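You operate a simulated robot arm through the tools that you are given. There is no shell and no other tool.

Carry out the task below with a simulated robot arm. There is one attempt and no reset: what you move stays moved.

JOB
Put things in order on the tote bench top. At the end: the yellow housing from the tote bench top is on the brown taped carton; the green block from the tote bench top stands where the yellow housing stood; the blue block from the tote bench top stands where the green block stood; the silver tall steel sleeve stands where the blue block stood; whatever was shut is shut again. Leave all else as you found it, and nothing knocked over.

Only the result counts: the job must be done as asked and must still hold three seconds after the hand-in. Knocking over, shifting, dropping, spilling or breaking anything else fails it.

ROBOT AND FRAMES
A 6-joint arm with a two-finger gripper, fixed in place. Base frame: the origin is at the foot of the arm, x ahead of it, y to its left, z up; the work surface is at about z = 0. Readings come in m, rad, newtons and seconds.
With the tool pointing down near the work surface it reaches from about 0.24 to 0.62 m from the base axis. Its first joint turns from -1.152 to 1.152 rad. Payload 1.37 kg.
Tool frame: the origin (TCP) lies between the finger pads and is the grasp point; the fingertips stand 0.022 m ahead of it; z points along the fingers, y is the line along which they close. The gripper opens to 0.092 m; its body begins 0.065 m behind the TCP.
Orientation is that of the tool frame in the base frame, as a unit quaternion [w, x, y, z]. With the fingers straight down and closing along the base's y, the tool's x points along the base's -x, its y along +y and its z along -z.

CONTROLS
- The arm moves only by the tool send_rows. Its argument "increments" is one flat list of numbers, 7 for each row, row after row: the turn, a rotation vector about the tool's x, y, z in units of 5 degrees (1.0 is 5 degrees), then the shift along the tool's x, y, z in units of 25 mm (1.0 is 25 mm), then the closure in counts, from 0 (fully open) to 255 (shut). In form: [rx, ry, rz, tx, ty, tz, hand, rx, ry, rz, tx, ty, tz, hand, ...]. A call has 1 to 20 rows; each row shifts and turns the commanded pose from where the row before left it, along the tool's axes as they then stand. A call with a number of a shift or a turn outside -1 to 1 is refused whole. A row lasts 0.2 s, in which the tool goes at most 0.05 m and 0.15 rad; a call with a longer step from one row to the next is refused whole, and so is a gripper value outside its range. A pose out of reach is approached as far as the arm can. The call stops where the force on the tool passes 40 N (or 10 N more than at its start, if that is more) or the arm is blocked; 0.2 s more then pass. Each finger travels about 0.0599 m/s and halts on what it meets, pressing with about 26 N; the grip force reading is that of the motor and also rises with nothing between the fingers. The clock runs only during rows and for 0.2 s after the last one: add rows that do not move to give the fingers time. It gives the time, the measured TCP pose, the force on the tool (base axes), the opening and the grip force at its end, in the units of the frame above (readings bear some noise), with the torque about the TCP (base axes, N m) and any sound that the robot's microphone picked up, and new pictures: "pictures" is both (left out), scene, wrist or none.
- Cameras (640 x 400 px; columns grow to the right, rows downward): "scene" is fixed at [0.0496, -0.4571, 0.5705]; the picture's right is [0.52, -0.85, 0.00], its down [-0.60, -0.37, -0.71] and it looks along [0.61, 0.37, -0.70] (base axes); focal length 316 px, centre (320, 200). "wrist" rides on the gripper at [0.071, 0.019, -0.102] in the tool frame; the picture's right is [-0.26, 0.97, 0.00], its down [-0.75, -0.20, -0.62] and it looks along [-0.60, -0.16, 0.78] (tool axes); focal length 280 px, centre (320, 200). There is no depth. A picture from a camera that has moved, and an enlarged one, comes with that camera's place and axes in the base frame and with its lens.
- inspect(camera, box): a new picture of the part [left, top, right, bottom] of that camera's present view, enlarged. The clock stands still meanwhile.
- close_job(): hands the job in; it is judged then, once.

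Nothing tells you positions but the pictures and the camera data. Unless the task says otherwise, let go and move clear before handing in.

The tools are called after "Emit:" as name(argument=value, ...) on one line, values as JSON. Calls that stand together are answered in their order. send_rows: Moves the arm, as the interface text tells. Its arguments: {"type":"object","properties":{"increments":{"type":"array","items":{"type":"number"}},"pictures":{"type":"string","enum":["both","scene","wrist","none"]}},"required":["increments"]} The other tools are called the same way: inspect (camera, box) takes an enlarged picture of a part of a camera's view; close_job () hands the job in.

At the start:

```text
time_s: 0.0
position: [0.32, -0.304, 0.3195]
orientation: [0.001, 0.001, 1.0, -0.001]
wrist_force: [-1.1, 0.5, -0.1]
wrist_torque: [0.0, -0.01, 0.01]
opening: 0.0921
grasp_force: 0.0
```

scene: 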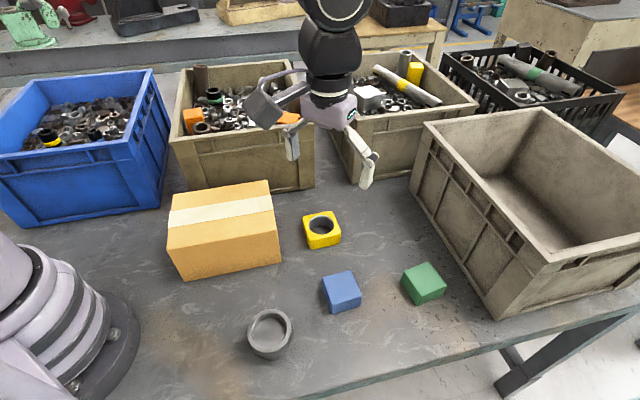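
wrist: 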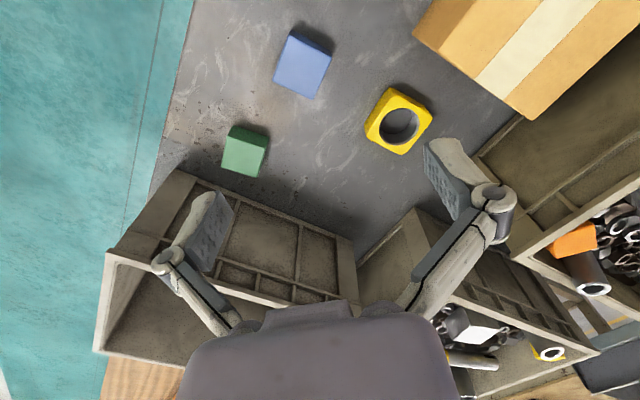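

The bench shows the taped carton, the yellow housing, the blue and green blocks, a grey round cup-like object, and several totes. I'll enlarge parts of the view to find the silver sleeve and fix positions before moving.

Emit:
inspect(camera="scene", box=[160, 40, 320, 140])

Emit:
inspect(camera="scene", box=[330, 30, 490, 130])

Emit:
inspect(camera="scene", box=[220, 190, 460, 370])

Emit:
inspect(camera="scene", box=[0, 60, 180, 180])

Emit:
inspect(camera="scene", box=[420, 20, 640, 160])

Emit:
inspect(camera="wrist", box=[420, 180, 640, 400])

```text
4.00 times, centred on (240, 90) of scene
camera zoom: at [0.0496, -0.4571, 0.5705], right [0.52, -0.85, 0.0], down [-0.6, -0.37, -0.71], along [0.61, 0.37, -0.7], focal length 1265 px, centre (640, 640)
```

zoom: 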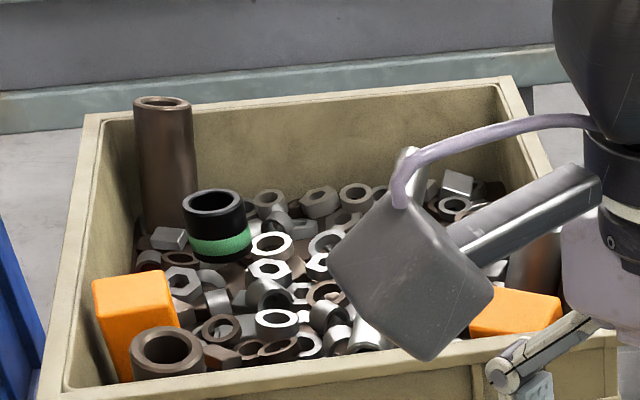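

```text
4.00 times, centred on (410, 80) of scene
camera zoom: at [0.0496, -0.4571, 0.5705], right [0.52, -0.85, 0.0], down [-0.6, -0.37, -0.71], along [0.61, 0.37, -0.7], focal length 1265 px, centre (-40, 680)
```

zoom: 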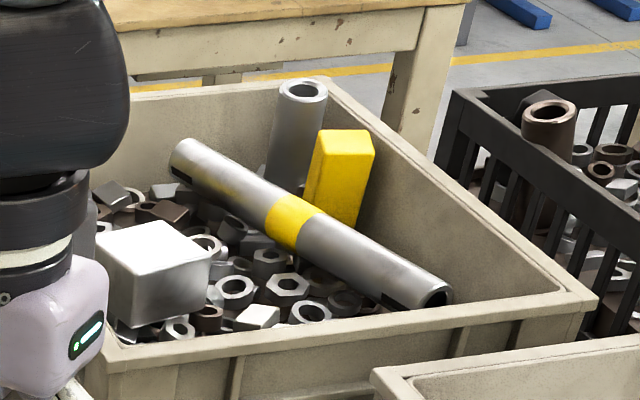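

```text
2.22 times, centred on (340, 280) of scene
camera zoom: at [0.0496, -0.4571, 0.5705], right [0.52, -0.85, 0.0], down [-0.6, -0.37, -0.71], along [0.61, 0.37, -0.7], focal length 703 px, centre (276, 22)
```

zoom: 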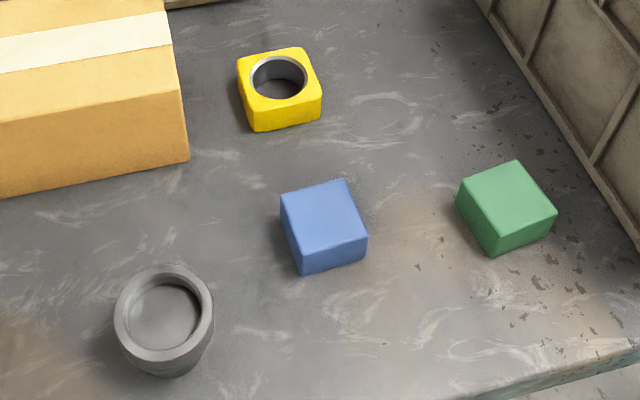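

```text
3.33 times, centred on (90, 120) of scene
camera zoom: at [0.0496, -0.4571, 0.5705], right [0.52, -0.85, 0.0], down [-0.6, -0.37, -0.71], along [0.61, 0.37, -0.7], focal length 1054 px, centre (1087, 467)
```

zoom: 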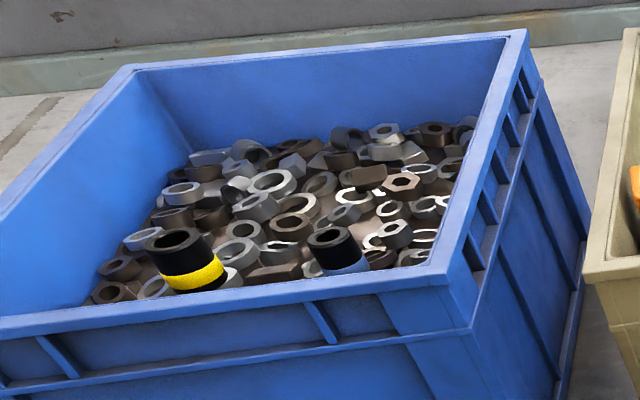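

```text
2.86 times, centred on (530, 90) of scene
camera zoom: at [0.0496, -0.4571, 0.5705], right [0.52, -0.85, 0.0], down [-0.6, -0.37, -0.71], along [0.61, 0.37, -0.7], focal length 903 px, centre (-280, 514)
```

zoom: 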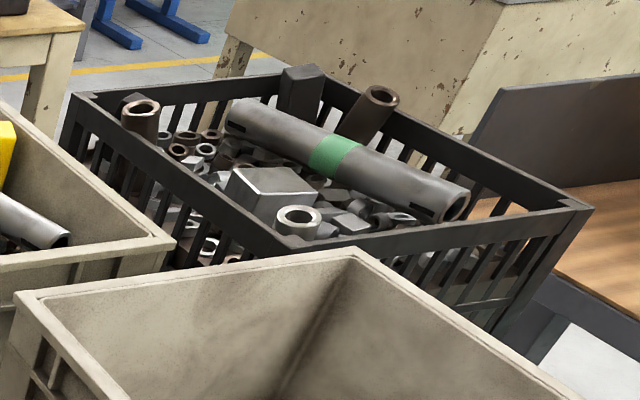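

```text
1.82 times, centred on (530, 290) of wrist
camera zoom: at [0.2473, -0.2854, 0.4217], right [0.26, 0.96, 0.0], down [0.75, -0.2, 0.63], along [0.6, -0.16, -0.78], focal length 510 px, centre (-62, 36)
```

zoom: 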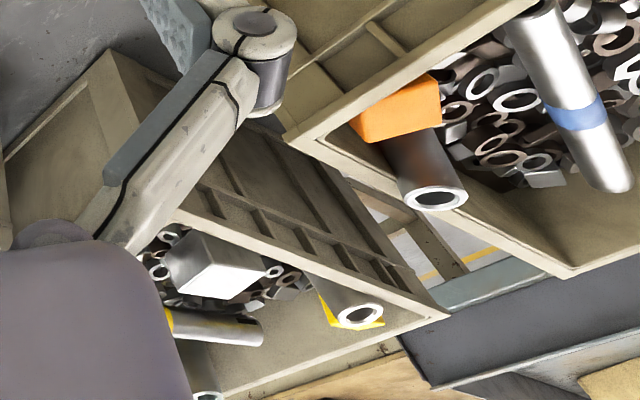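

The gripper hides part of the left grey tote and no silver sleeve is visible on the bench yet. I'll move the arm high and to the left to look into the totes with the wrist camera.

Emit:
send_rows(increments=[0, 0, 0, 0, 1, 0, 0, 0, 0, 0, 0, 1, 0, 0, 0, 0, 0, 0, 1, 0, 0, 0, 0, 0, 0, 1, 0, 0, 0, 0, 0, 0, 1, 0, 0, 0, 0, 0, 0, 1, 0, 0, 0, 0, 0, 0, 1, 0, 0, 0, 0, 0, 0, 1, 0, 0, 0, 0, 0, 0, 1, 0, 0, 0, 0, 0, 0, 1, 0, 0, 0, 0, 0, 0, 1, 0, 0, 0, 0, 0, 0, 1, 0, 0, 0, 0, 0, 0, 1, 0, 0, 0, 0, 0, 0, 1, 0, 0], pictures="both")

```text
time_s: 3.0
position: [0.3176, 0.0457, 0.3191]
orientation: [0.002, 0.0, 1.0, -0.001]
wrist_force: [-0.1, 0.3, 0.8]
wrist_torque: [-0.04, -0.02, -0.04]
opening: 0.0919
grasp_force: 0.0
camera wrist: at [0.2463, 0.0653, 0.4219], right [0.26, 0.96, 0.0], down [0.75, -0.2, 0.63], along [0.6, -0.17, -0.78], focal length 280 px, centre (320, 200)
```

scene: 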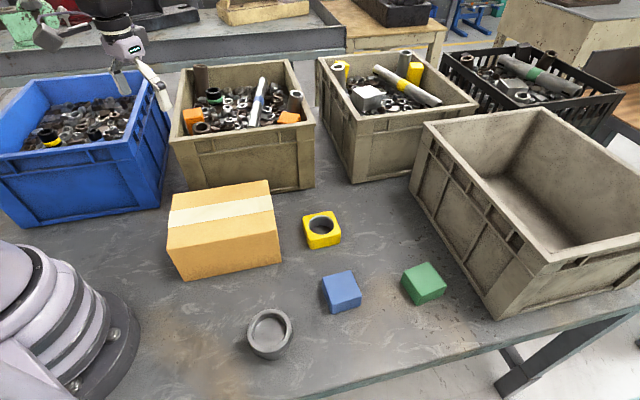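
wrist: 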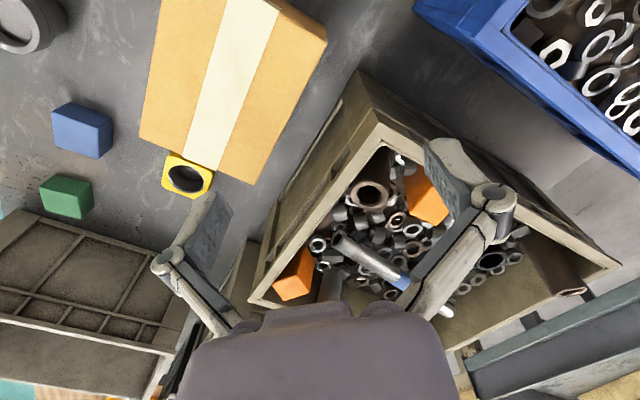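

Emit:
inspect(camera="scene", box=[165, 50, 325, 150])

Emit:
inspect(camera="scene", box=[310, 35, 480, 145])

Emit:
inspect(camera="wrist", box=[240, 130, 480, 330])

Emit:
inspect(camera="scene", box=[220, 290, 330, 370])

Emit:
inspect(camera="scene", box=[400, 90, 640, 330])

```text
4.00 times, centred on (245, 100) of scene
camera zoom: at [0.0496, -0.4571, 0.5705], right [0.52, -0.85, 0.0], down [-0.6, -0.37, -0.71], along [0.61, 0.37, -0.7], focal length 1265 px, centre (620, 600)
```

zoom: 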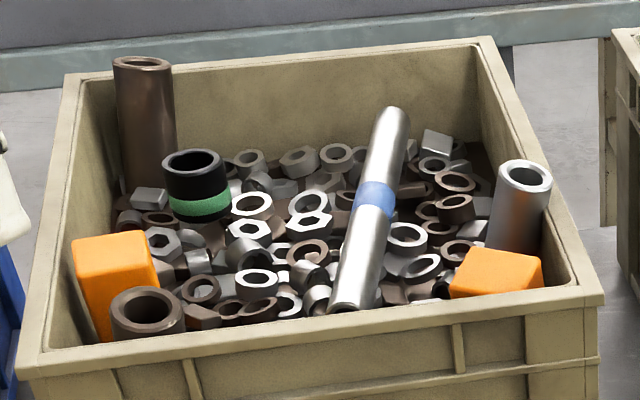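

```text
3.64 times, centred on (395, 90) of scene
camera zoom: at [0.0496, -0.4571, 0.5705], right [0.52, -0.85, 0.0], down [-0.6, -0.37, -0.71], along [0.61, 0.37, -0.7], focal length 1150 px, centre (47, 600)
```

zoom: 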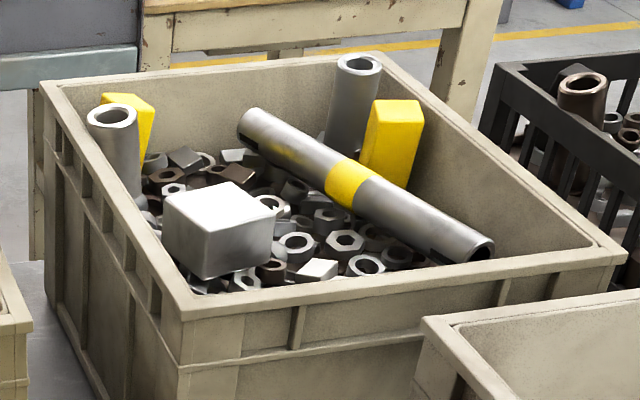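

```text
2.00 times, centred on (360, 230) of wrist
camera zoom: at [0.2463, 0.0653, 0.4219], right [0.26, 0.96, 0.0], down [0.75, -0.2, 0.63], along [0.6, -0.17, -0.78], focal length 561 px, centre (240, 140)
```

zoom: 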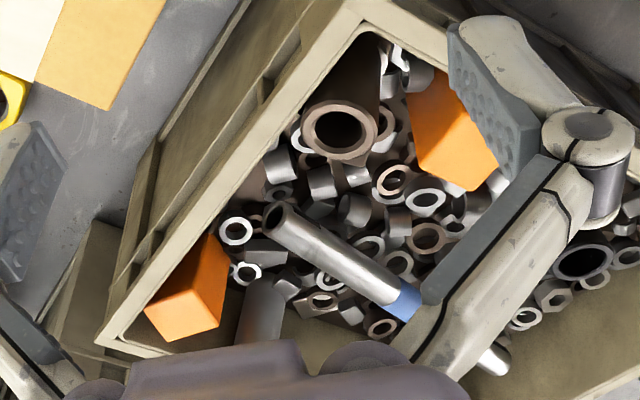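

```text
5.00 times, centred on (275, 330) of scene
camera zoom: at [0.0496, -0.4571, 0.5705], right [0.52, -0.85, 0.0], down [-0.6, -0.37, -0.71], along [0.61, 0.37, -0.7], focal length 1581 px, centre (545, -450)
```

zoom: 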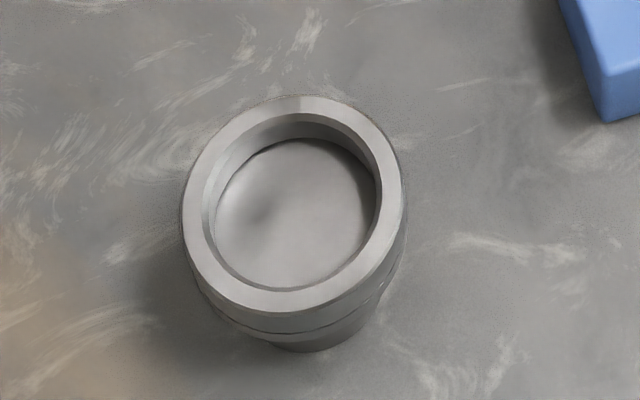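

```text
1.67 times, centred on (520, 210) of scene
camera zoom: at [0.0496, -0.4571, 0.5705], right [0.52, -0.85, 0.0], down [-0.6, -0.37, -0.71], along [0.61, 0.37, -0.7], focal length 527 px, centre (-13, 183)
```

zoom: 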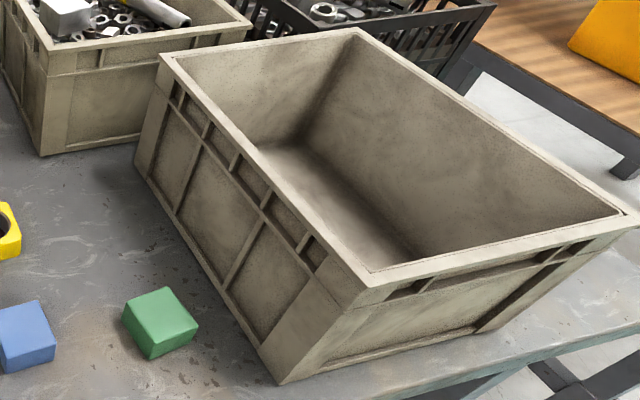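

A bright silver tall sleeve stands in the left grey tote (front right corner, beside an orange block); other sleeves are farther away. I'll move the wrist camera forward to see it clearly and measure it.

Emit:
send_rows(increments=[0, 0, 0, -1, 0, 0, 0, 0, 0, 0, -1, 0, 0, 0, 0, 0, 0, -1, 0, 0, 0, 0, 0, 0, -1, 0, 0, 0, 0, 0, 0, -1, 0, 0, 0, 0, 0, 0, -1, 0, 0, 0, 0, 0, 0, 0, 0, 0, 0], pictures="both")

```text
time_s: 4.6
position: [0.4674, 0.0455, 0.3164]
orientation: [0.001, 0.0, 1.0, -0.001]
wrist_force: [-0.2, -0.4, 0.8]
wrist_torque: [0.0, -0.02, 0.02]
opening: 0.0922
grasp_force: 0.0
camera wrist: at [0.3973, 0.0635, 0.4204], right [0.26, 0.96, 0.0], down [0.75, -0.2, 0.63], along [0.6, -0.16, -0.78], focal length 280 px, centre (320, 200)
```

scene: 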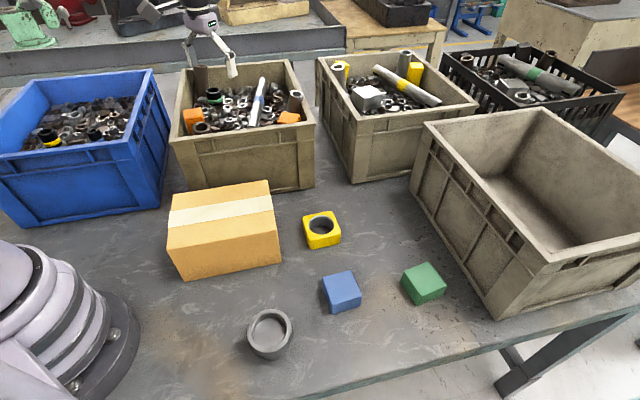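
wrist: 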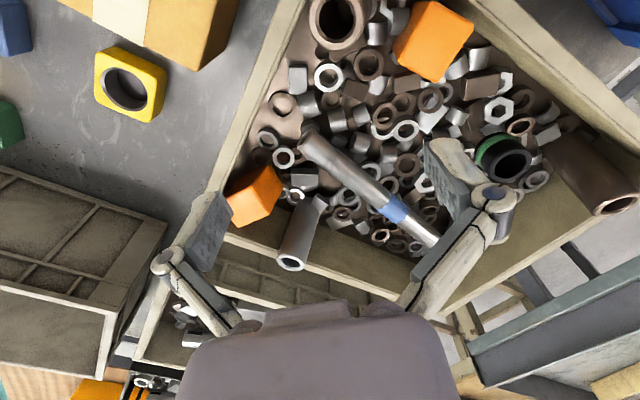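

The silver tall sleeve's rim is at about [0.634, -0.035, 0.218] in the near grey tote, and it is the only silver one within reach. Before touching anything I'll enlarge each block, the housing and the carton for exact positions.

Emit:
inspect(camera="scene", box=[302, 265, 382, 315])

Emit:
inspect(camera="scene", box=[384, 258, 464, 308])

Emit:
inspect(camera="scene", box=[282, 205, 362, 255])

Emit:
inspect(camera="scene", box=[140, 170, 300, 290])

Emit:
inspect(camera="wrist", box=[220, 150, 380, 280])

Emit:
inspect(camera="scene", box=[260, 75, 340, 125])

```text
8.00 times, centred on (342, 290) of scene
camera zoom: at [0.0496, -0.4571, 0.5705], right [0.52, -0.85, 0.0], down [-0.6, -0.37, -0.71], along [0.61, 0.37, -0.7], focal length 2529 px, centre (144, -520)
```

zoom: 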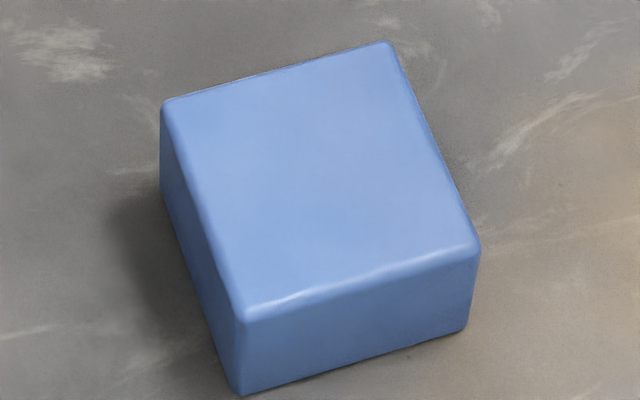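

```text
8.00 times, centred on (424, 283) of scene
camera zoom: at [0.0496, -0.4571, 0.5705], right [0.52, -0.85, 0.0], down [-0.6, -0.37, -0.71], along [0.61, 0.37, -0.7], focal length 2529 px, centre (-512, -464)
```

zoom: 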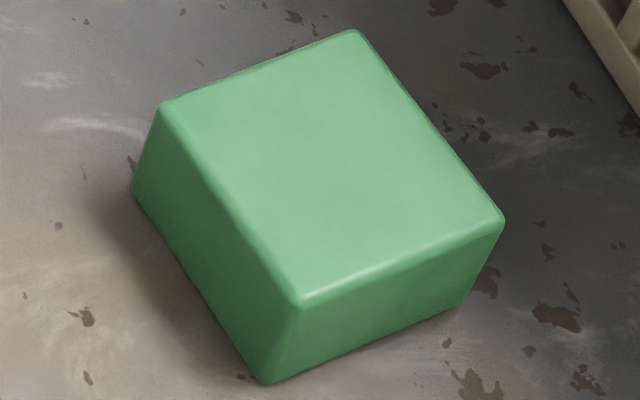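

```text
8.00 times, centred on (322, 230) of scene
camera zoom: at [0.0496, -0.4571, 0.5705], right [0.52, -0.85, 0.0], down [-0.6, -0.37, -0.71], along [0.61, 0.37, -0.7], focal length 2529 px, centre (304, -40)
```

zoom: 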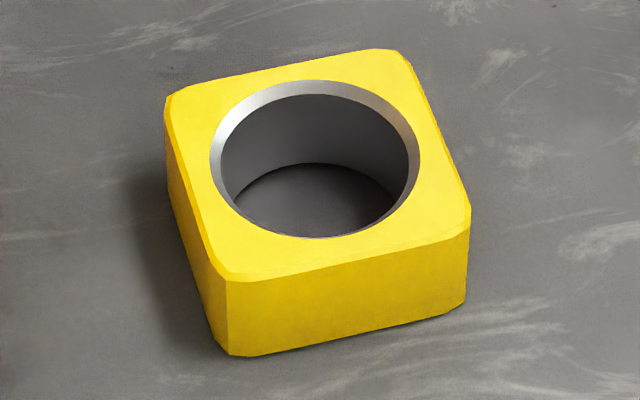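

```text
3.33 times, centred on (220, 230) of scene
camera zoom: at [0.0496, -0.4571, 0.5705], right [0.52, -0.85, 0.0], down [-0.6, -0.37, -0.71], along [0.61, 0.37, -0.7], focal length 1054 px, centre (653, 100)
```

zoom: 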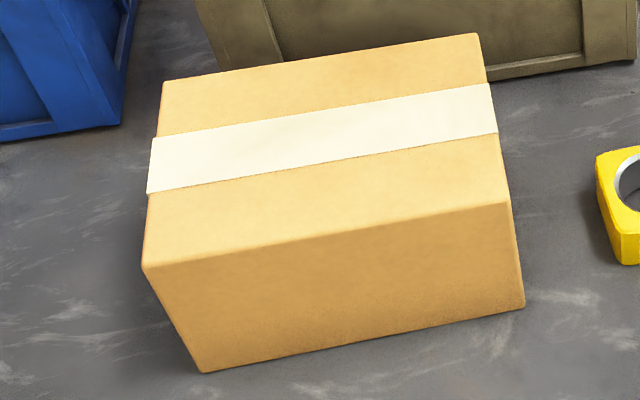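

```text
3.08 times, centred on (300, 215) of wrist
camera zoom: at [0.3973, 0.0635, 0.4204], right [0.26, 0.96, 0.0], down [0.75, -0.2, 0.63], along [0.6, -0.16, -0.78], focal length 863 px, centre (382, 154)
```

zoom: 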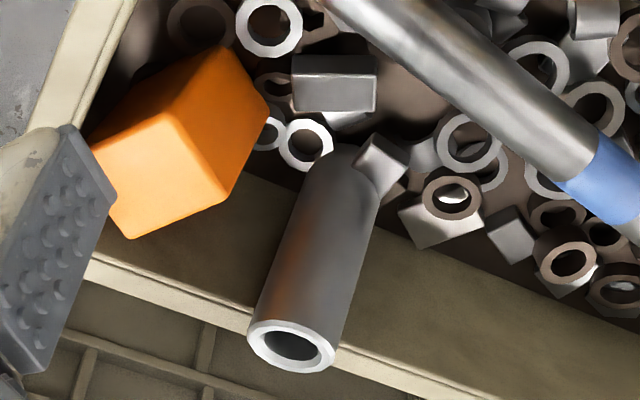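

```text
8.00 times, centred on (300, 100) of scene
camera zoom: at [0.0496, -0.4571, 0.5705], right [0.52, -0.85, 0.0], down [-0.6, -0.37, -0.71], along [0.61, 0.37, -0.7], focal length 2529 px, centre (480, 1000)
```

zoom: 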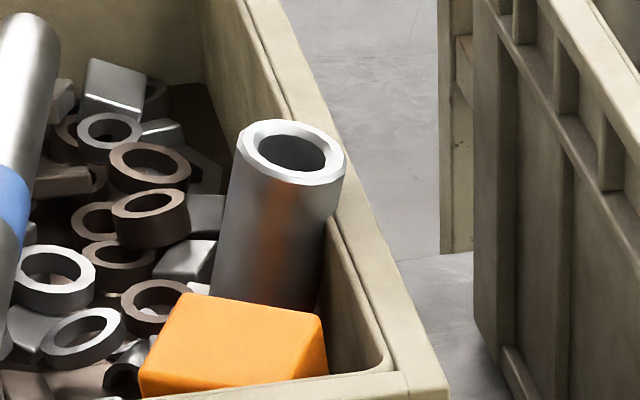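

I have estimates: yellow housing centre about [0.450, -0.217], green [0.435, -0.458], blue [0.335, -0.330], carton top centre [0.322, -0.059] at z about 0.105, all yawed near 45°. Next I go above the yellow housing, turning the tool 45° so the camera body faces away from the carton.

Emit:
send_rows(increments=[0, 0, 0, 0.07, -1, 0, 0, 0, 0, 0, 0.07, -1, 0, 0, 0, 0, 0, 0.07, -1, 0, 0, 0, 0, 0, 0.07, -1, 0, 0, 0, 0, 0, 0.07, -1, 0, 0, 0, 0, 0, 0.07, -1, 0, 0, 0, 0, 0, 0.07, -1, 0, 0, 0, 0, 0, 0.07, -1, 0, 0, 0, 0, 0, 0.07, -1, 0, 0, 0, 0, 0, 0.07, -1, 0, 0, 0, 0, 0, 0, -0.48, 0, 0, 0, 0, -1, 0, 0, 0, 0, 0, 0, -1, 0, 0, 0, 0, 0, 0, -1, 0, 0, 0, 0, 0, 0, -1, 0, 0, 0, 0, 0, 0, -1, 0, 0, 0, 0, 0, 0, -1, 0, 0, 0, 0, 0, 0, -1, 0, 0, 0, 0, 0, 0, -1, 0, 0, 0, 0, 0, 0, -1, 0, 0, 0, 0], pictures="both")

```text
time_s: 8.8
position: [0.4498, -0.2159, 0.3193]
orientation: [0.0, -0.384, 0.923, -0.001]
wrist_force: [-0.4, 0.5, 0.5]
wrist_torque: [-0.02, 0.0, 0.01]
opening: 0.0919
grasp_force: 0.0
camera wrist: at [0.3864, -0.2533, 0.4219], right [-0.5, 0.87, 0.0], down [0.68, 0.39, 0.63], along [0.54, 0.31, -0.78], focal length 280 px, centre (320, 200)
```

scene: 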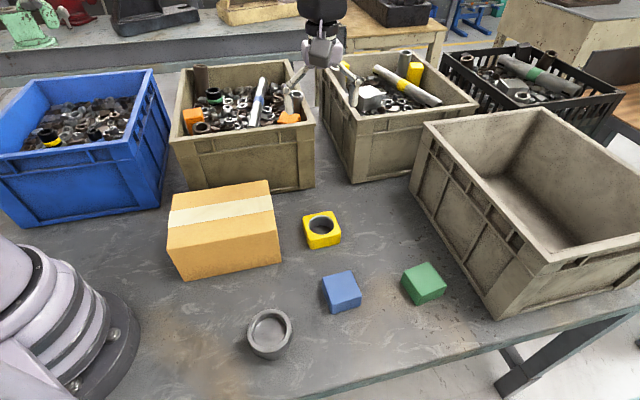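
wrist: 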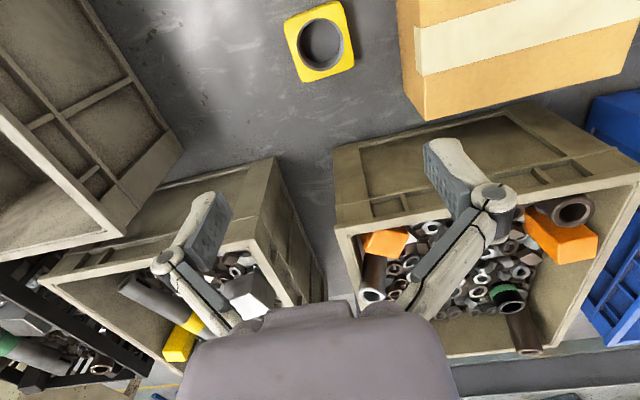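

Emit:
inspect(camera="wrist", box=[260, 0, 380, 90])

```text
4.44 times, centred on (320, 45) of wrist
camera zoom: at [0.3864, -0.2533, 0.4219], right [-0.5, 0.87, 0.0], down [0.68, 0.39, 0.63], along [0.54, 0.31, -0.78], focal length 1246 px, centre (320, 889)
```

zoom: 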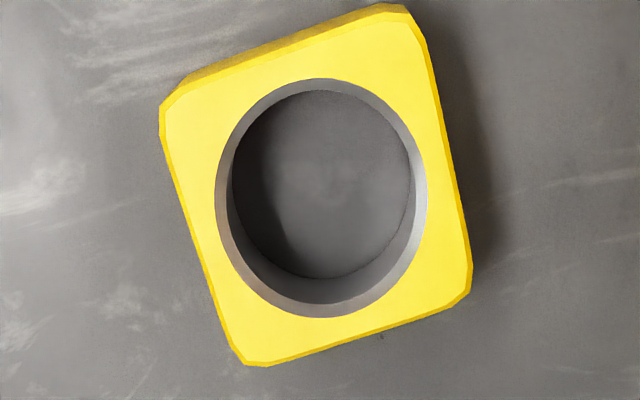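

The yellow housing is right under the tool (about [0.446, -0.219]). I shift 5 mm along tool x and descend to z≈0.12 first to check the alignment.

Emit:
send_rows(increments=[0, 0, 0, 0.2, 0, 1, 0, 0, 0, 0, 0, 0, 1, 0, 0, 0, 0, 0, 0, 1, 0, 0, 0, 0, 0, 0, 1, 0, 0, 0, 0, 0, 0, 1, 0, 0, 0, 0, 0, 0, 1, 0, 0, 0, 0, 0, 0, 1, 0, 0, 0, 0, 0, 0, 1, 0], pictures="both")

```text
time_s: 10.6
position: [0.4457, -0.2192, 0.1169]
orientation: [0.0, -0.383, 0.924, -0.001]
wrist_force: [0.1, 0.0, 0.4]
wrist_torque: [0.0, -0.01, 0.03]
opening: 0.092
grasp_force: 0.0
camera wrist: at [0.382, -0.2565, 0.221], right [-0.5, 0.87, 0.0], down [0.68, 0.39, 0.63], along [0.54, 0.31, -0.78], focal length 280 px, centre (320, 200)
```

scene: 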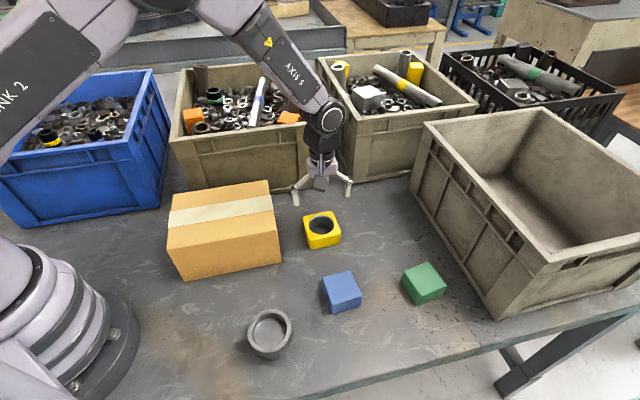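
wrist: 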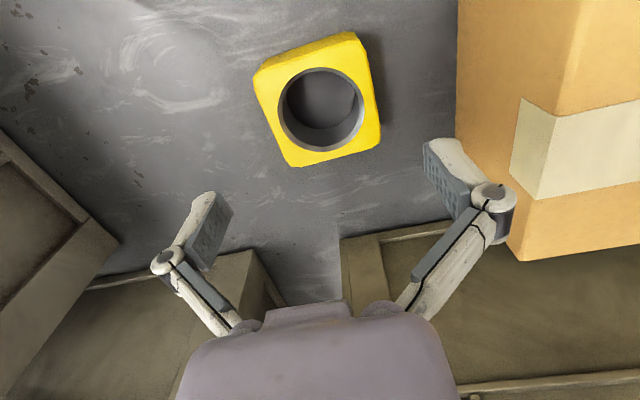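

Alignment is good apart from about 4 mm along tool x. I correct that, descend to grasp height, and close on the housing.

Emit:
send_rows(increments=[0, 0, 0, 0.16, 0, 1, 0, 0, 0, 0, 0, 0, 1, 0, 0, 0, 0, 0, 0, 1, 0, 0, 0, 0, 0, 0, 0.5, 0, 0, 0, 0, 0, 0, 0, 0], pictures="both")

```text
time_s: 11.8
position: [0.4446, -0.2212, 0.0327]
orientation: [0.0, -0.381, 0.924, -0.001]
wrist_force: [-0.1, -0.5, 0.0]
wrist_torque: [0.03, -0.02, -0.02]
opening: 0.0922
grasp_force: 0.0
camera wrist: at [0.3806, -0.2593, 0.1346], right [-0.5, 0.87, 0.0], down [0.68, 0.39, 0.63], along [0.54, 0.31, -0.78], focal length 280 px, centre (320, 200)
```

scene: 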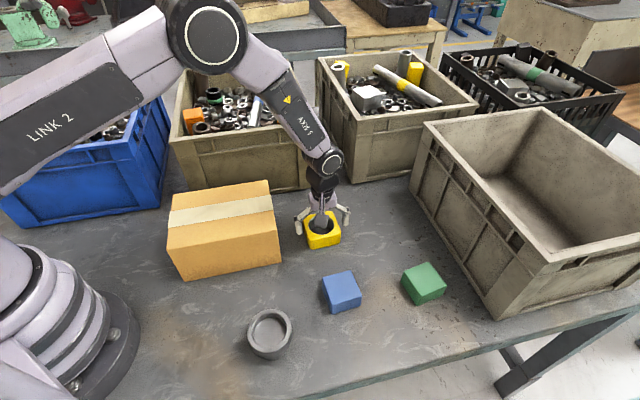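
wrist: 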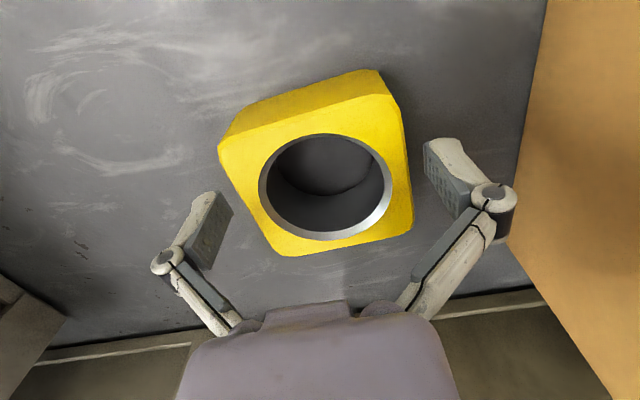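

Emit:
send_rows(increments=[0, 0, 0, 0, 0.06, 0.2, 0, 0, 0, 0, 0, 0, 0, 255, 0, 0, 0, 0, 0, 0, 255, 0, 0, 0, 0, 0, 0, 255, 0, 0, 0, 0, 0, 0, 255], pictures="wrist")

```text
time_s: 13.0
position: [0.4427, -0.2207, 0.0274]
orientation: [0.0, -0.382, 0.924, -0.001]
wrist_force: [-3.2, 2.4, 5.1]
wrist_torque: [-0.08, -0.13, -0.02]
opening: 0.0738
grasp_force: 26.5
camera wrist: at [0.3796, -0.2581, 0.1296], right [-0.5, 0.87, 0.0], down [0.68, 0.39, 0.63], along [0.54, 0.31, -0.78], focal length 280 px, centre (320, 200)
```

wrist: 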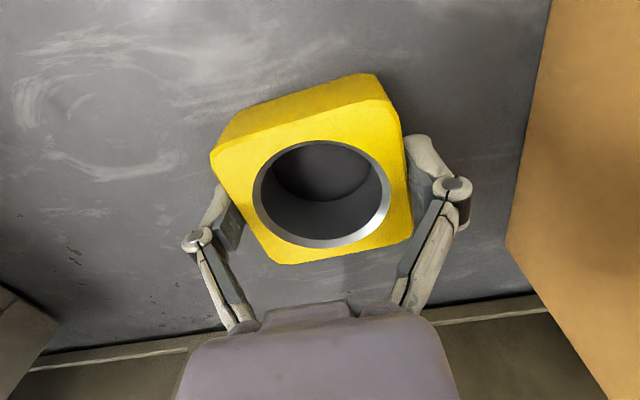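

The housing is gripped (opening 0.074). I lift it and carry it over the carton centre.

Emit:
send_rows(increments=[0, 0, 0, 0, 0, -0.5, 255, 0, 0, 0, 0, 0, -1, 255, 0, 0, 0, 0, 0, -1, 255, 0, 0, 0, 0, 0, -1, 255, 0, 0, 0, 0, 0, -1, 255, 0, 0, 0, 0, 0, -1, 255, 0, 0, 0, 0, 0, -1, 255, 0, 0, 0, 0, 0, -0.5, 255, 0, 0, 0, -0.15, 1, 0, 255, 0, 0, 0, -0.15, 1, 0, 255, 0, 0, 0, -0.15, 1, 0, 255, 0, 0, 0, -0.15, 1, 0, 255, 0, 0, 0, -0.15, 1, 0, 255, 0, 0, 0, -0.15, 1, 0, 255, 0, 0, 0, -0.15, 1, 0, 255, 0, 0, 0, -0.15, 1, 0, 255, 0, 0, 0, 0, 0, 0, 255], pictures="both")

```text
time_s: 16.6
position: [0.3236, -0.0582, 0.2015]
orientation: [0.001, -0.383, 0.924, -0.001]
wrist_force: [0.1, -0.3, 0.0]
wrist_torque: [-0.01, -0.01, 0.02]
opening: 0.0001
grasp_force: 26.4
camera wrist: at [0.2592, -0.0952, 0.3032], right [-0.5, 0.87, 0.0], down [0.68, 0.39, 0.63], along [0.54, 0.31, -0.78], focal length 280 px, centre (320, 200)
```

scene: 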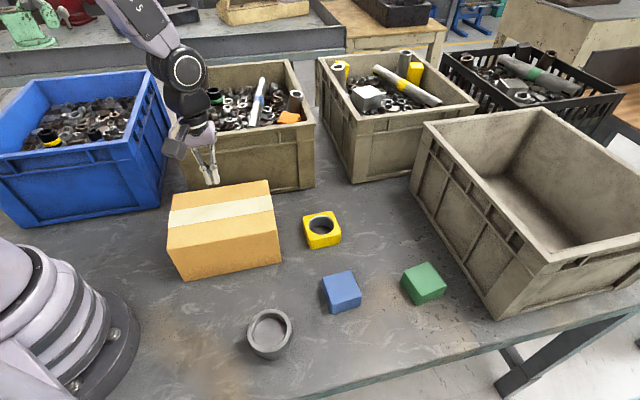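
wrist: 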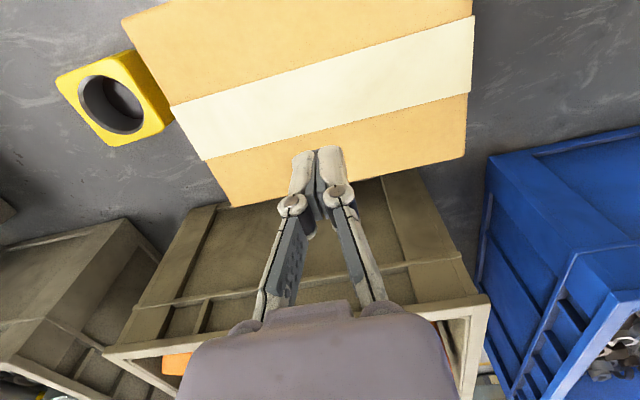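

The gripper came up empty; the housing slipped out early and is still on the bench. I'll look closely at where it stands before trying again.

Emit:
inspect(camera="scene", box=[282, 205, 362, 255])

Emit:
inspect(camera="wrist", box=[40, 30, 200, 160])

Emit:
inspect(camera="scene", box=[140, 90, 240, 200])

```text
8.00 times, centred on (322, 230) of scene
camera zoom: at [0.0496, -0.4571, 0.5705], right [0.52, -0.85, 0.0], down [-0.6, -0.37, -0.71], along [0.61, 0.37, -0.7], focal length 2529 px, centre (304, -40)
```

zoom: 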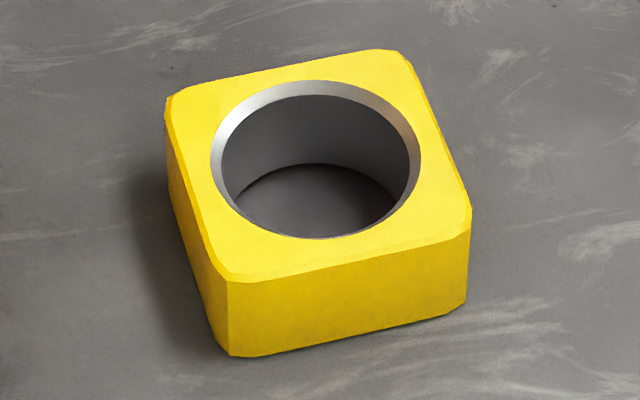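

```text
3.08 times, centred on (120, 95) of wrist
camera zoom: at [0.2592, -0.0952, 0.3032], right [-0.5, 0.87, 0.0], down [0.68, 0.39, 0.63], along [0.54, 0.31, -0.78], focal length 863 px, centre (935, 523)
```

zoom: 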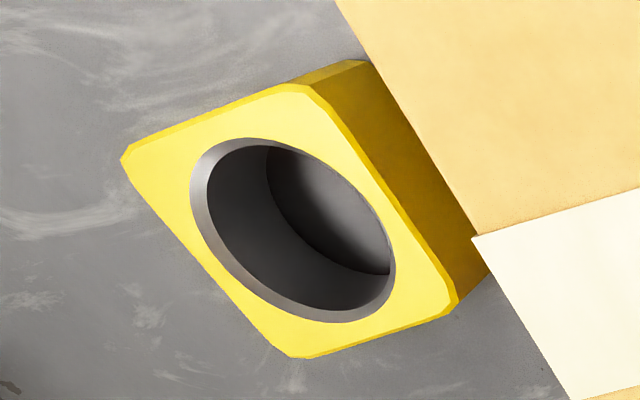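

```text
3.64 times, centred on (190, 145) of scene
camera zoom: at [0.0496, -0.4571, 0.5705], right [0.52, -0.85, 0.0], down [-0.6, -0.37, -0.71], along [0.61, 0.37, -0.7], focal length 1150 px, centre (793, 400)
```

zoom: 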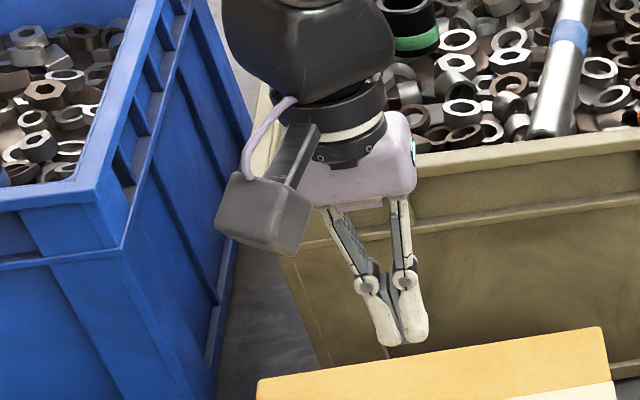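

The housing has barely moved. I'll return over it, open, and regrip, then lift very slowly while watching the opening and force.

Emit:
send_rows(increments=[0, 0, 0, 0.15, -1, 0, 0, 0, 0, 0, 0.15, -1, 0, 0, 0, 0, 0, 0.15, -1, 0, 0, 0, 0, 0, 0.15, -1, 0, 0, 0, 0, 0, 0.15, -1, 0, 0, 0, 0, 0, 0.15, -1, 0, 0, 0, 0, 0, 0.15, -1, 0, 0, 0, 0, 0, 0.15, -1, 0, 0, 0, 0, 0, 0, 0, 1, 0, 0, 0, 0, 0, 0, 1, 0, 0, 0, 0, 0, 0, 1, 0, 0, 0, 0, 0, 0, 1, 0, 0, 0, 0, 0, 0, 1, 0, 0, 0, 0, 0, 0, 1, 0, 0, 0, 0, 0, 0, 0.5, 0, 0, 0, 0, 0, 0, 0, 0], pictures="both")

```text
time_s: 20.0
position: [0.4441, -0.2202, 0.0396]
orientation: [-0.001, -0.383, 0.924, -0.001]
wrist_force: [0.1, 0.2, -0.3]
wrist_torque: [0.0, -0.01, -0.02]
opening: 0.0918
grasp_force: 0.2
camera wrist: at [0.379, -0.2575, 0.1412], right [-0.5, 0.87, 0.0], down [0.68, 0.39, 0.63], along [0.54, 0.31, -0.78], focal length 280 px, centre (320, 200)
```

scene: 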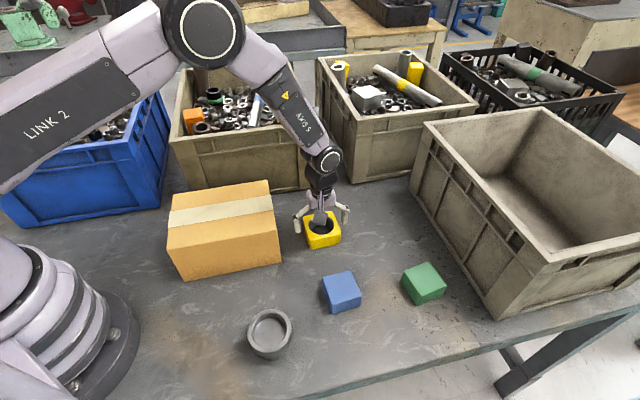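
wrist: 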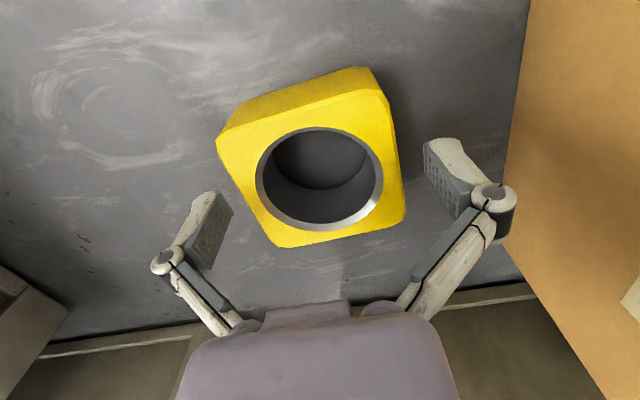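

Emit:
send_rows(increments=[0, 0, -0.4, 0, 0.06, 0.5, 0, 0, 0, 0, 0, 0, 0, 0, 0, 0, 0, 0, 0, 0, 255, 0, 0, 0, 0, 0, 0, 255, 0, 0, 0, 0, 0, 0, 255, 0, 0, 0, 0, 0, 0, 255, 0, 0, 0, 0, 0, 0, 255, 0, 0, 0, 0, 0, 0, 255], pictures="wrist")

Emit:
send_rows(increments=[0, 0, 0, 0, 0, -0.1, 255, 0, 0, 0, 0, 0, -0.1, 255, 0, 0, 0, 0, 0, -0.1, 255], pictures="both")

```text
time_s: 21.8
position: [0.4448, -0.2195, 0.0268]
orientation: [0.002, -0.399, 0.917, -0.001]
wrist_force: [3.3, -2.3, 8.4]
wrist_torque: [-0.14, -0.32, 0.0]
opening: 0.0738
grasp_force: 26.4
camera wrist: at [0.3804, -0.2587, 0.129], right [-0.53, 0.85, 0.0], down [0.66, 0.41, 0.63], along [0.53, 0.33, -0.78], focal length 280 px, centre (320, 200)
```

wrist: 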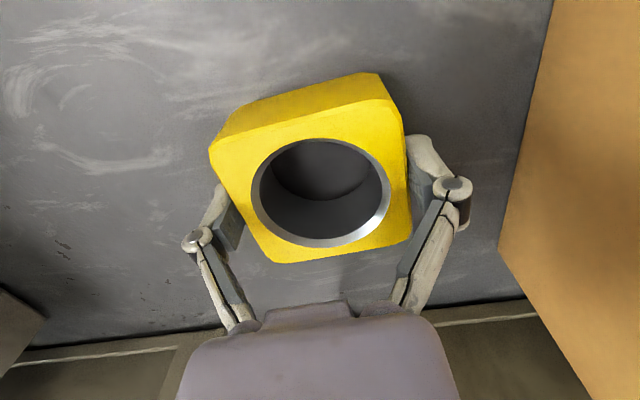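

```text
time_s: 22.6
position: [0.4418, -0.2205, 0.0321]
orientation: [0.0, -0.399, 0.917, 0.0]
wrist_force: [-0.4, 0.0, -2.3]
wrist_torque: [0.01, -0.01, 0.02]
opening: 0.0738
grasp_force: 25.7
camera wrist: at [0.3791, -0.2598, 0.1361], right [-0.53, 0.85, 0.0], down [0.66, 0.41, 0.62], along [0.53, 0.33, -0.78], focal length 280 px, centre (320, 200)
```

scene: 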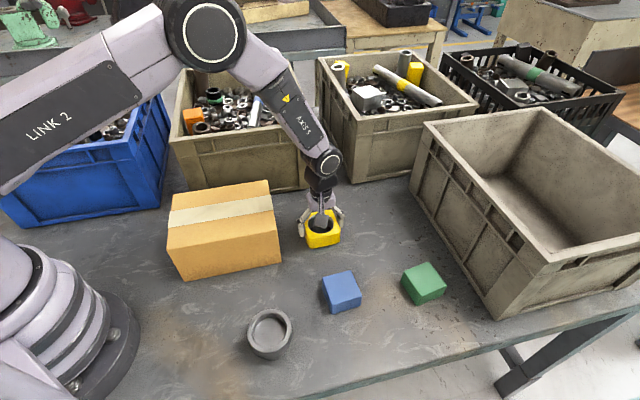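
wrist: 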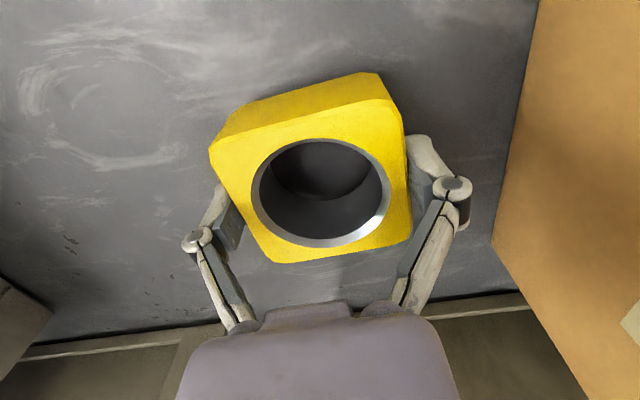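

The slow lift holds: the housing stays fixed in the fingers. I continue lifting gently.

Emit:
send_rows(increments=[0, 0, 0, 0, 0, -0.2, 255, 0, 0, 0, 0, 0, -0.2, 255, 0, 0, 0, 0, 0, -0.2, 255, 0, 0, 0, 0, 0, -0.2, 255, 0, 0, 0, 0, 0, -0.2, 255], pictures="both")

```text
time_s: 23.8
position: [0.4425, -0.2216, 0.0598]
orientation: [0.001, -0.398, 0.917, -0.001]
wrist_force: [-0.7, 0.1, -3.1]
wrist_torque: [0.01, -0.02, 0.03]
opening: 0.0738
grasp_force: 26.2
camera wrist: at [0.38, -0.261, 0.1625], right [-0.53, 0.85, 0.0], down [0.66, 0.41, 0.63], along [0.53, 0.33, -0.78], focal length 280 px, centre (320, 200)
```

scene: 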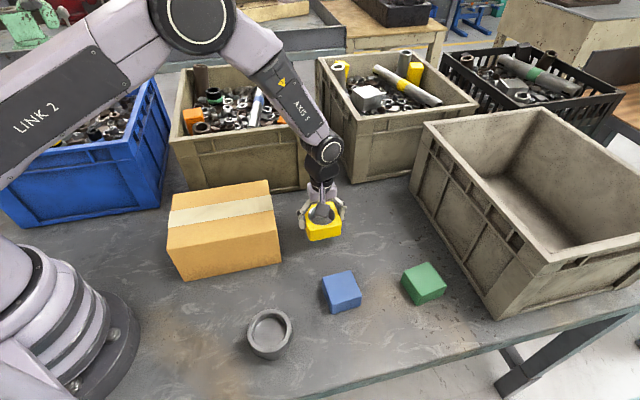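
wrist: 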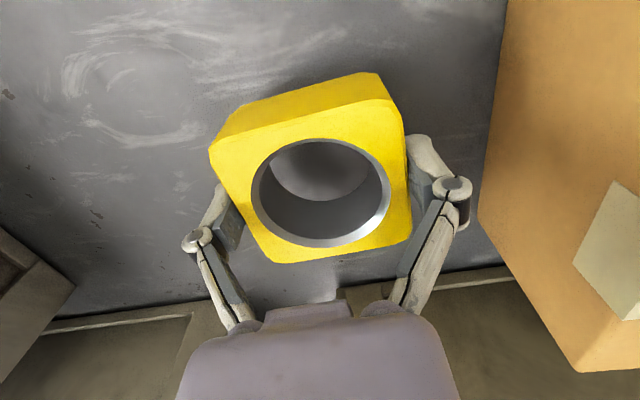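

Emit:
send_rows(increments=[0, 0, 0, 0, 0, -0.25, 255, 0, 0, 0, 0, 0, -0.3, 255, 0, 0, 0, 0, 0, -0.35, 255, 0, 0, 0, 0, 0, -0.4, 255, 0, 0, 0, 0, 0, -0.4, 255, 0, 0, 0, 0, 0, -0.4, 255, 0, 0, 0, 0, 0, -0.4, 255, 0, 0, 0, 0, 0, -0.4, 255, 0, 0, 0, 0, 0, -0.4, 255, 0, 0, 0, 0, 0, -0.4, 255, 0, 0, 0, 0, 0, -0.4, 255, 0, 0, 0, 0, 0, -0.3, 255, 0, 0, 0, 0, 0, -0.2, 255, 0, 0, 0, 0, 0, 0, 255], pictures="wrist")

```text
time_s: 26.8
position: [0.4415, -0.2216, 0.1739]
orientation: [0.001, -0.399, 0.917, -0.001]
wrist_force: [0.1, 0.1, -2.7]
wrist_torque: [0.0, 0.0, 0.02]
opening: 0.0736
grasp_force: 25.8
camera wrist: at [0.3793, -0.2595, 0.2768], right [-0.53, 0.85, 0.0], down [0.66, 0.41, 0.63], along [0.53, 0.33, -0.78], focal length 280 px, centre (320, 200)
```

wrist: 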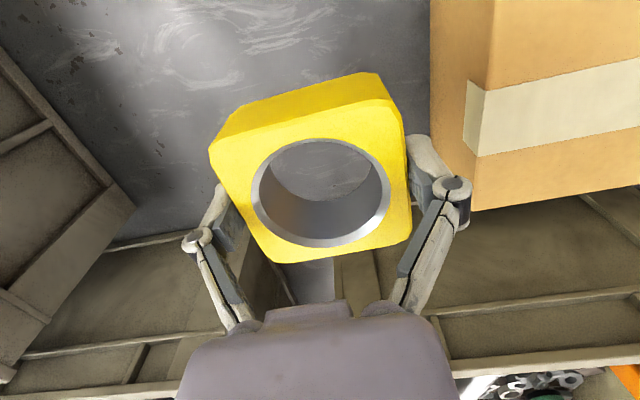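

Emit:
send_rows(increments=[0, 0, 0, -0.04, 0.2, 0, 255, 0, 0, 0, -0.06, 0.3, 0, 255, 0, 0, 0, -0.08, 0.45, 0, 255, 0, 0, 0, -0.08, 0.45, 0, 255, 0, 0, 0, -0.08, 0.45, 0, 255, 0, 0, 0, -0.08, 0.45, 0, 255, 0, 0, 0, -0.08, 0.45, 0, 255, 0, 0, 0, -0.08, 0.45, 0, 255, 0, 0, 0, -0.08, 0.45, 0, 255, 0, 0, 0, -0.08, 0.45, 0, 255, 0, 0, 0, -0.08, 0.45, 0, 255, 0, 0, 0, -0.08, 0.45, 0, 255, 0, 0, 0, -0.08, 0.45, 0, 255, 0, 0, 0, -0.08, 0.45, 0, 255, 0, 0, 0, -0.08, 0.45, 0, 255, 0, 0, 0, -0.08, 0.45, 0, 255, 0, 0, 0, -0.08, 0.45, 0, 255, 0, 0, 0, -0.08, 0.4, 0, 255, 0, 0, 0, -0.06, 0.3, 0, 255, 0, 0, 0, 0, 0, 0, 255], pictures="both")

```text
time_s: 31.0
position: [0.3223, -0.0586, 0.1742]
orientation: [0.001, -0.399, 0.917, -0.001]
wrist_force: [0.2, 0.1, -2.9]
wrist_torque: [0.0, 0.0, -0.02]
opening: 0.0737
grasp_force: 25.8
camera wrist: at [0.259, -0.0984, 0.2762], right [-0.53, 0.85, 0.0], down [0.66, 0.41, 0.63], along [0.53, 0.33, -0.78], focal length 280 px, centre (320, 200)
```

scene: 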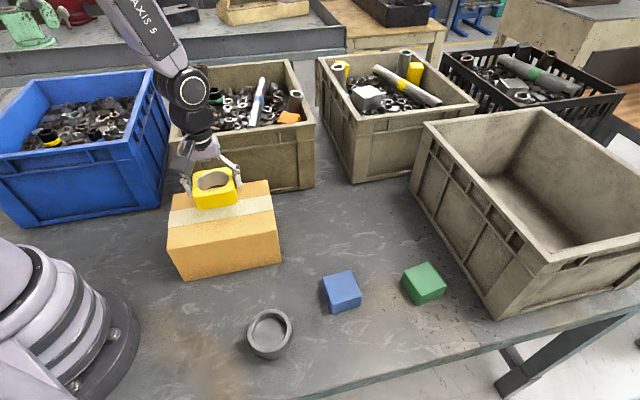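
wrist: 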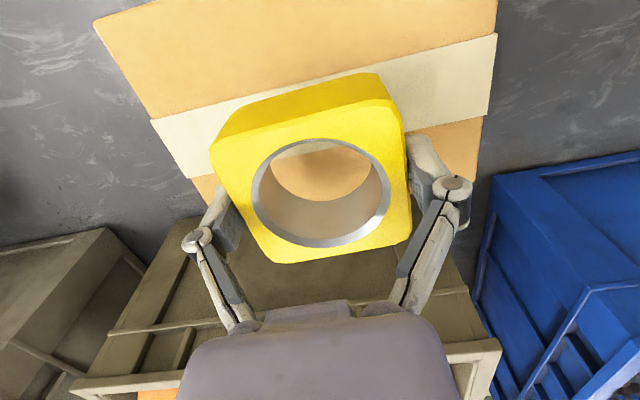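

Emit:
send_rows(increments=[0, 0, 0, 0, 0, 0.2, 255, 0, 0, 0, 0, 0, 0.3, 255, 0, 0, 0, 0, 0, 0.3, 255, 0, 0, 0, 0, 0, 0.3, 255, 0, 0, 0, 0, 0, 0.2, 255, 0, 0, 0, 0, 0, 0.1, 255, 0, 0, 0, 0, 0, 0, 255], pictures="both")

Emit:
inspect(camera="scene", box=[150, 160, 290, 250])

```text
time_s: 32.6
position: [0.3216, -0.0603, 0.1385]
orientation: [0.0, -0.398, 0.917, 0.0]
wrist_force: [0.4, 0.2, -2.0]
wrist_torque: [-0.01, -0.02, 0.01]
opening: 0.0736
grasp_force: 25.8
camera wrist: at [0.2588, -0.0991, 0.2417], right [-0.53, 0.85, 0.0], down [0.66, 0.41, 0.63], along [0.53, 0.33, -0.78], focal length 280 px, centre (320, 200)
```

scene: 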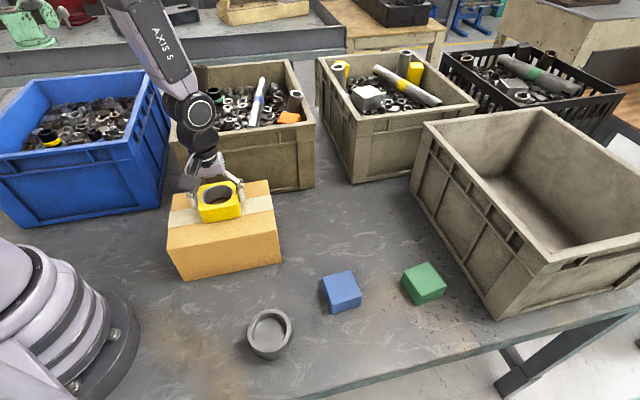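
wrist: 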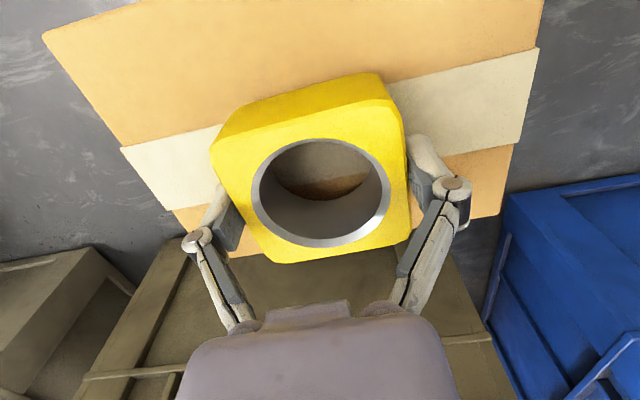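

```text
4.44 times, centred on (220, 205) of scene
camera zoom: at [0.0496, -0.4571, 0.5705], right [0.52, -0.85, 0.0], down [-0.6, -0.37, -0.71], along [0.61, 0.37, -0.7], focal length 1405 px, centre (764, 178)
```

zoom: 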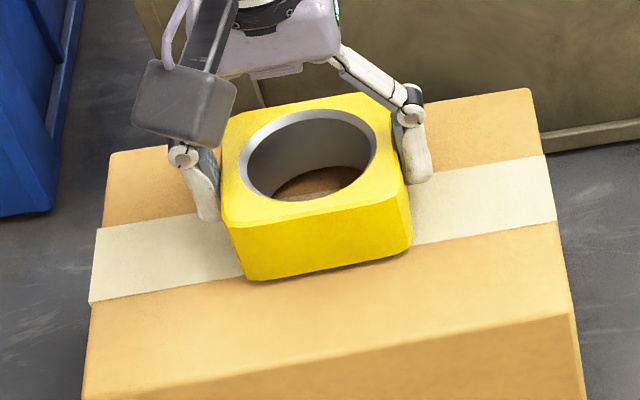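

Emit:
send_rows(increments=[0, 0, 0, 0, 0, 0.08, 255, 0, 0, 0, 0, 0, 0.08, 255, 0, 0, 0, 0, 0, 0, 255], pictures="none")

Emit:
send_rows(increments=[0, 0, 0, 0, 0, 0.06, 255, 0, 0, 0, 0, 0, 0, 255], pictures="none")

```text
time_s: 33.4
position: [0.3219, -0.0589, 0.1348]
orientation: [0.0, -0.399, 0.917, -0.001]
wrist_force: [-5.6, -0.4, 16.5]
wrist_torque: [0.07, 0.07, -0.02]
opening: 0.074
grasp_force: 25.7
```

```text
time_s: 34.0
position: [0.3217, -0.0579, 0.133]
orientation: [0.001, -0.399, 0.917, -0.001]
wrist_force: [-5.8, 5.4, 16.2]
wrist_torque: [0.07, 0.27, -0.04]
opening: 0.0738
grasp_force: 26.4
```

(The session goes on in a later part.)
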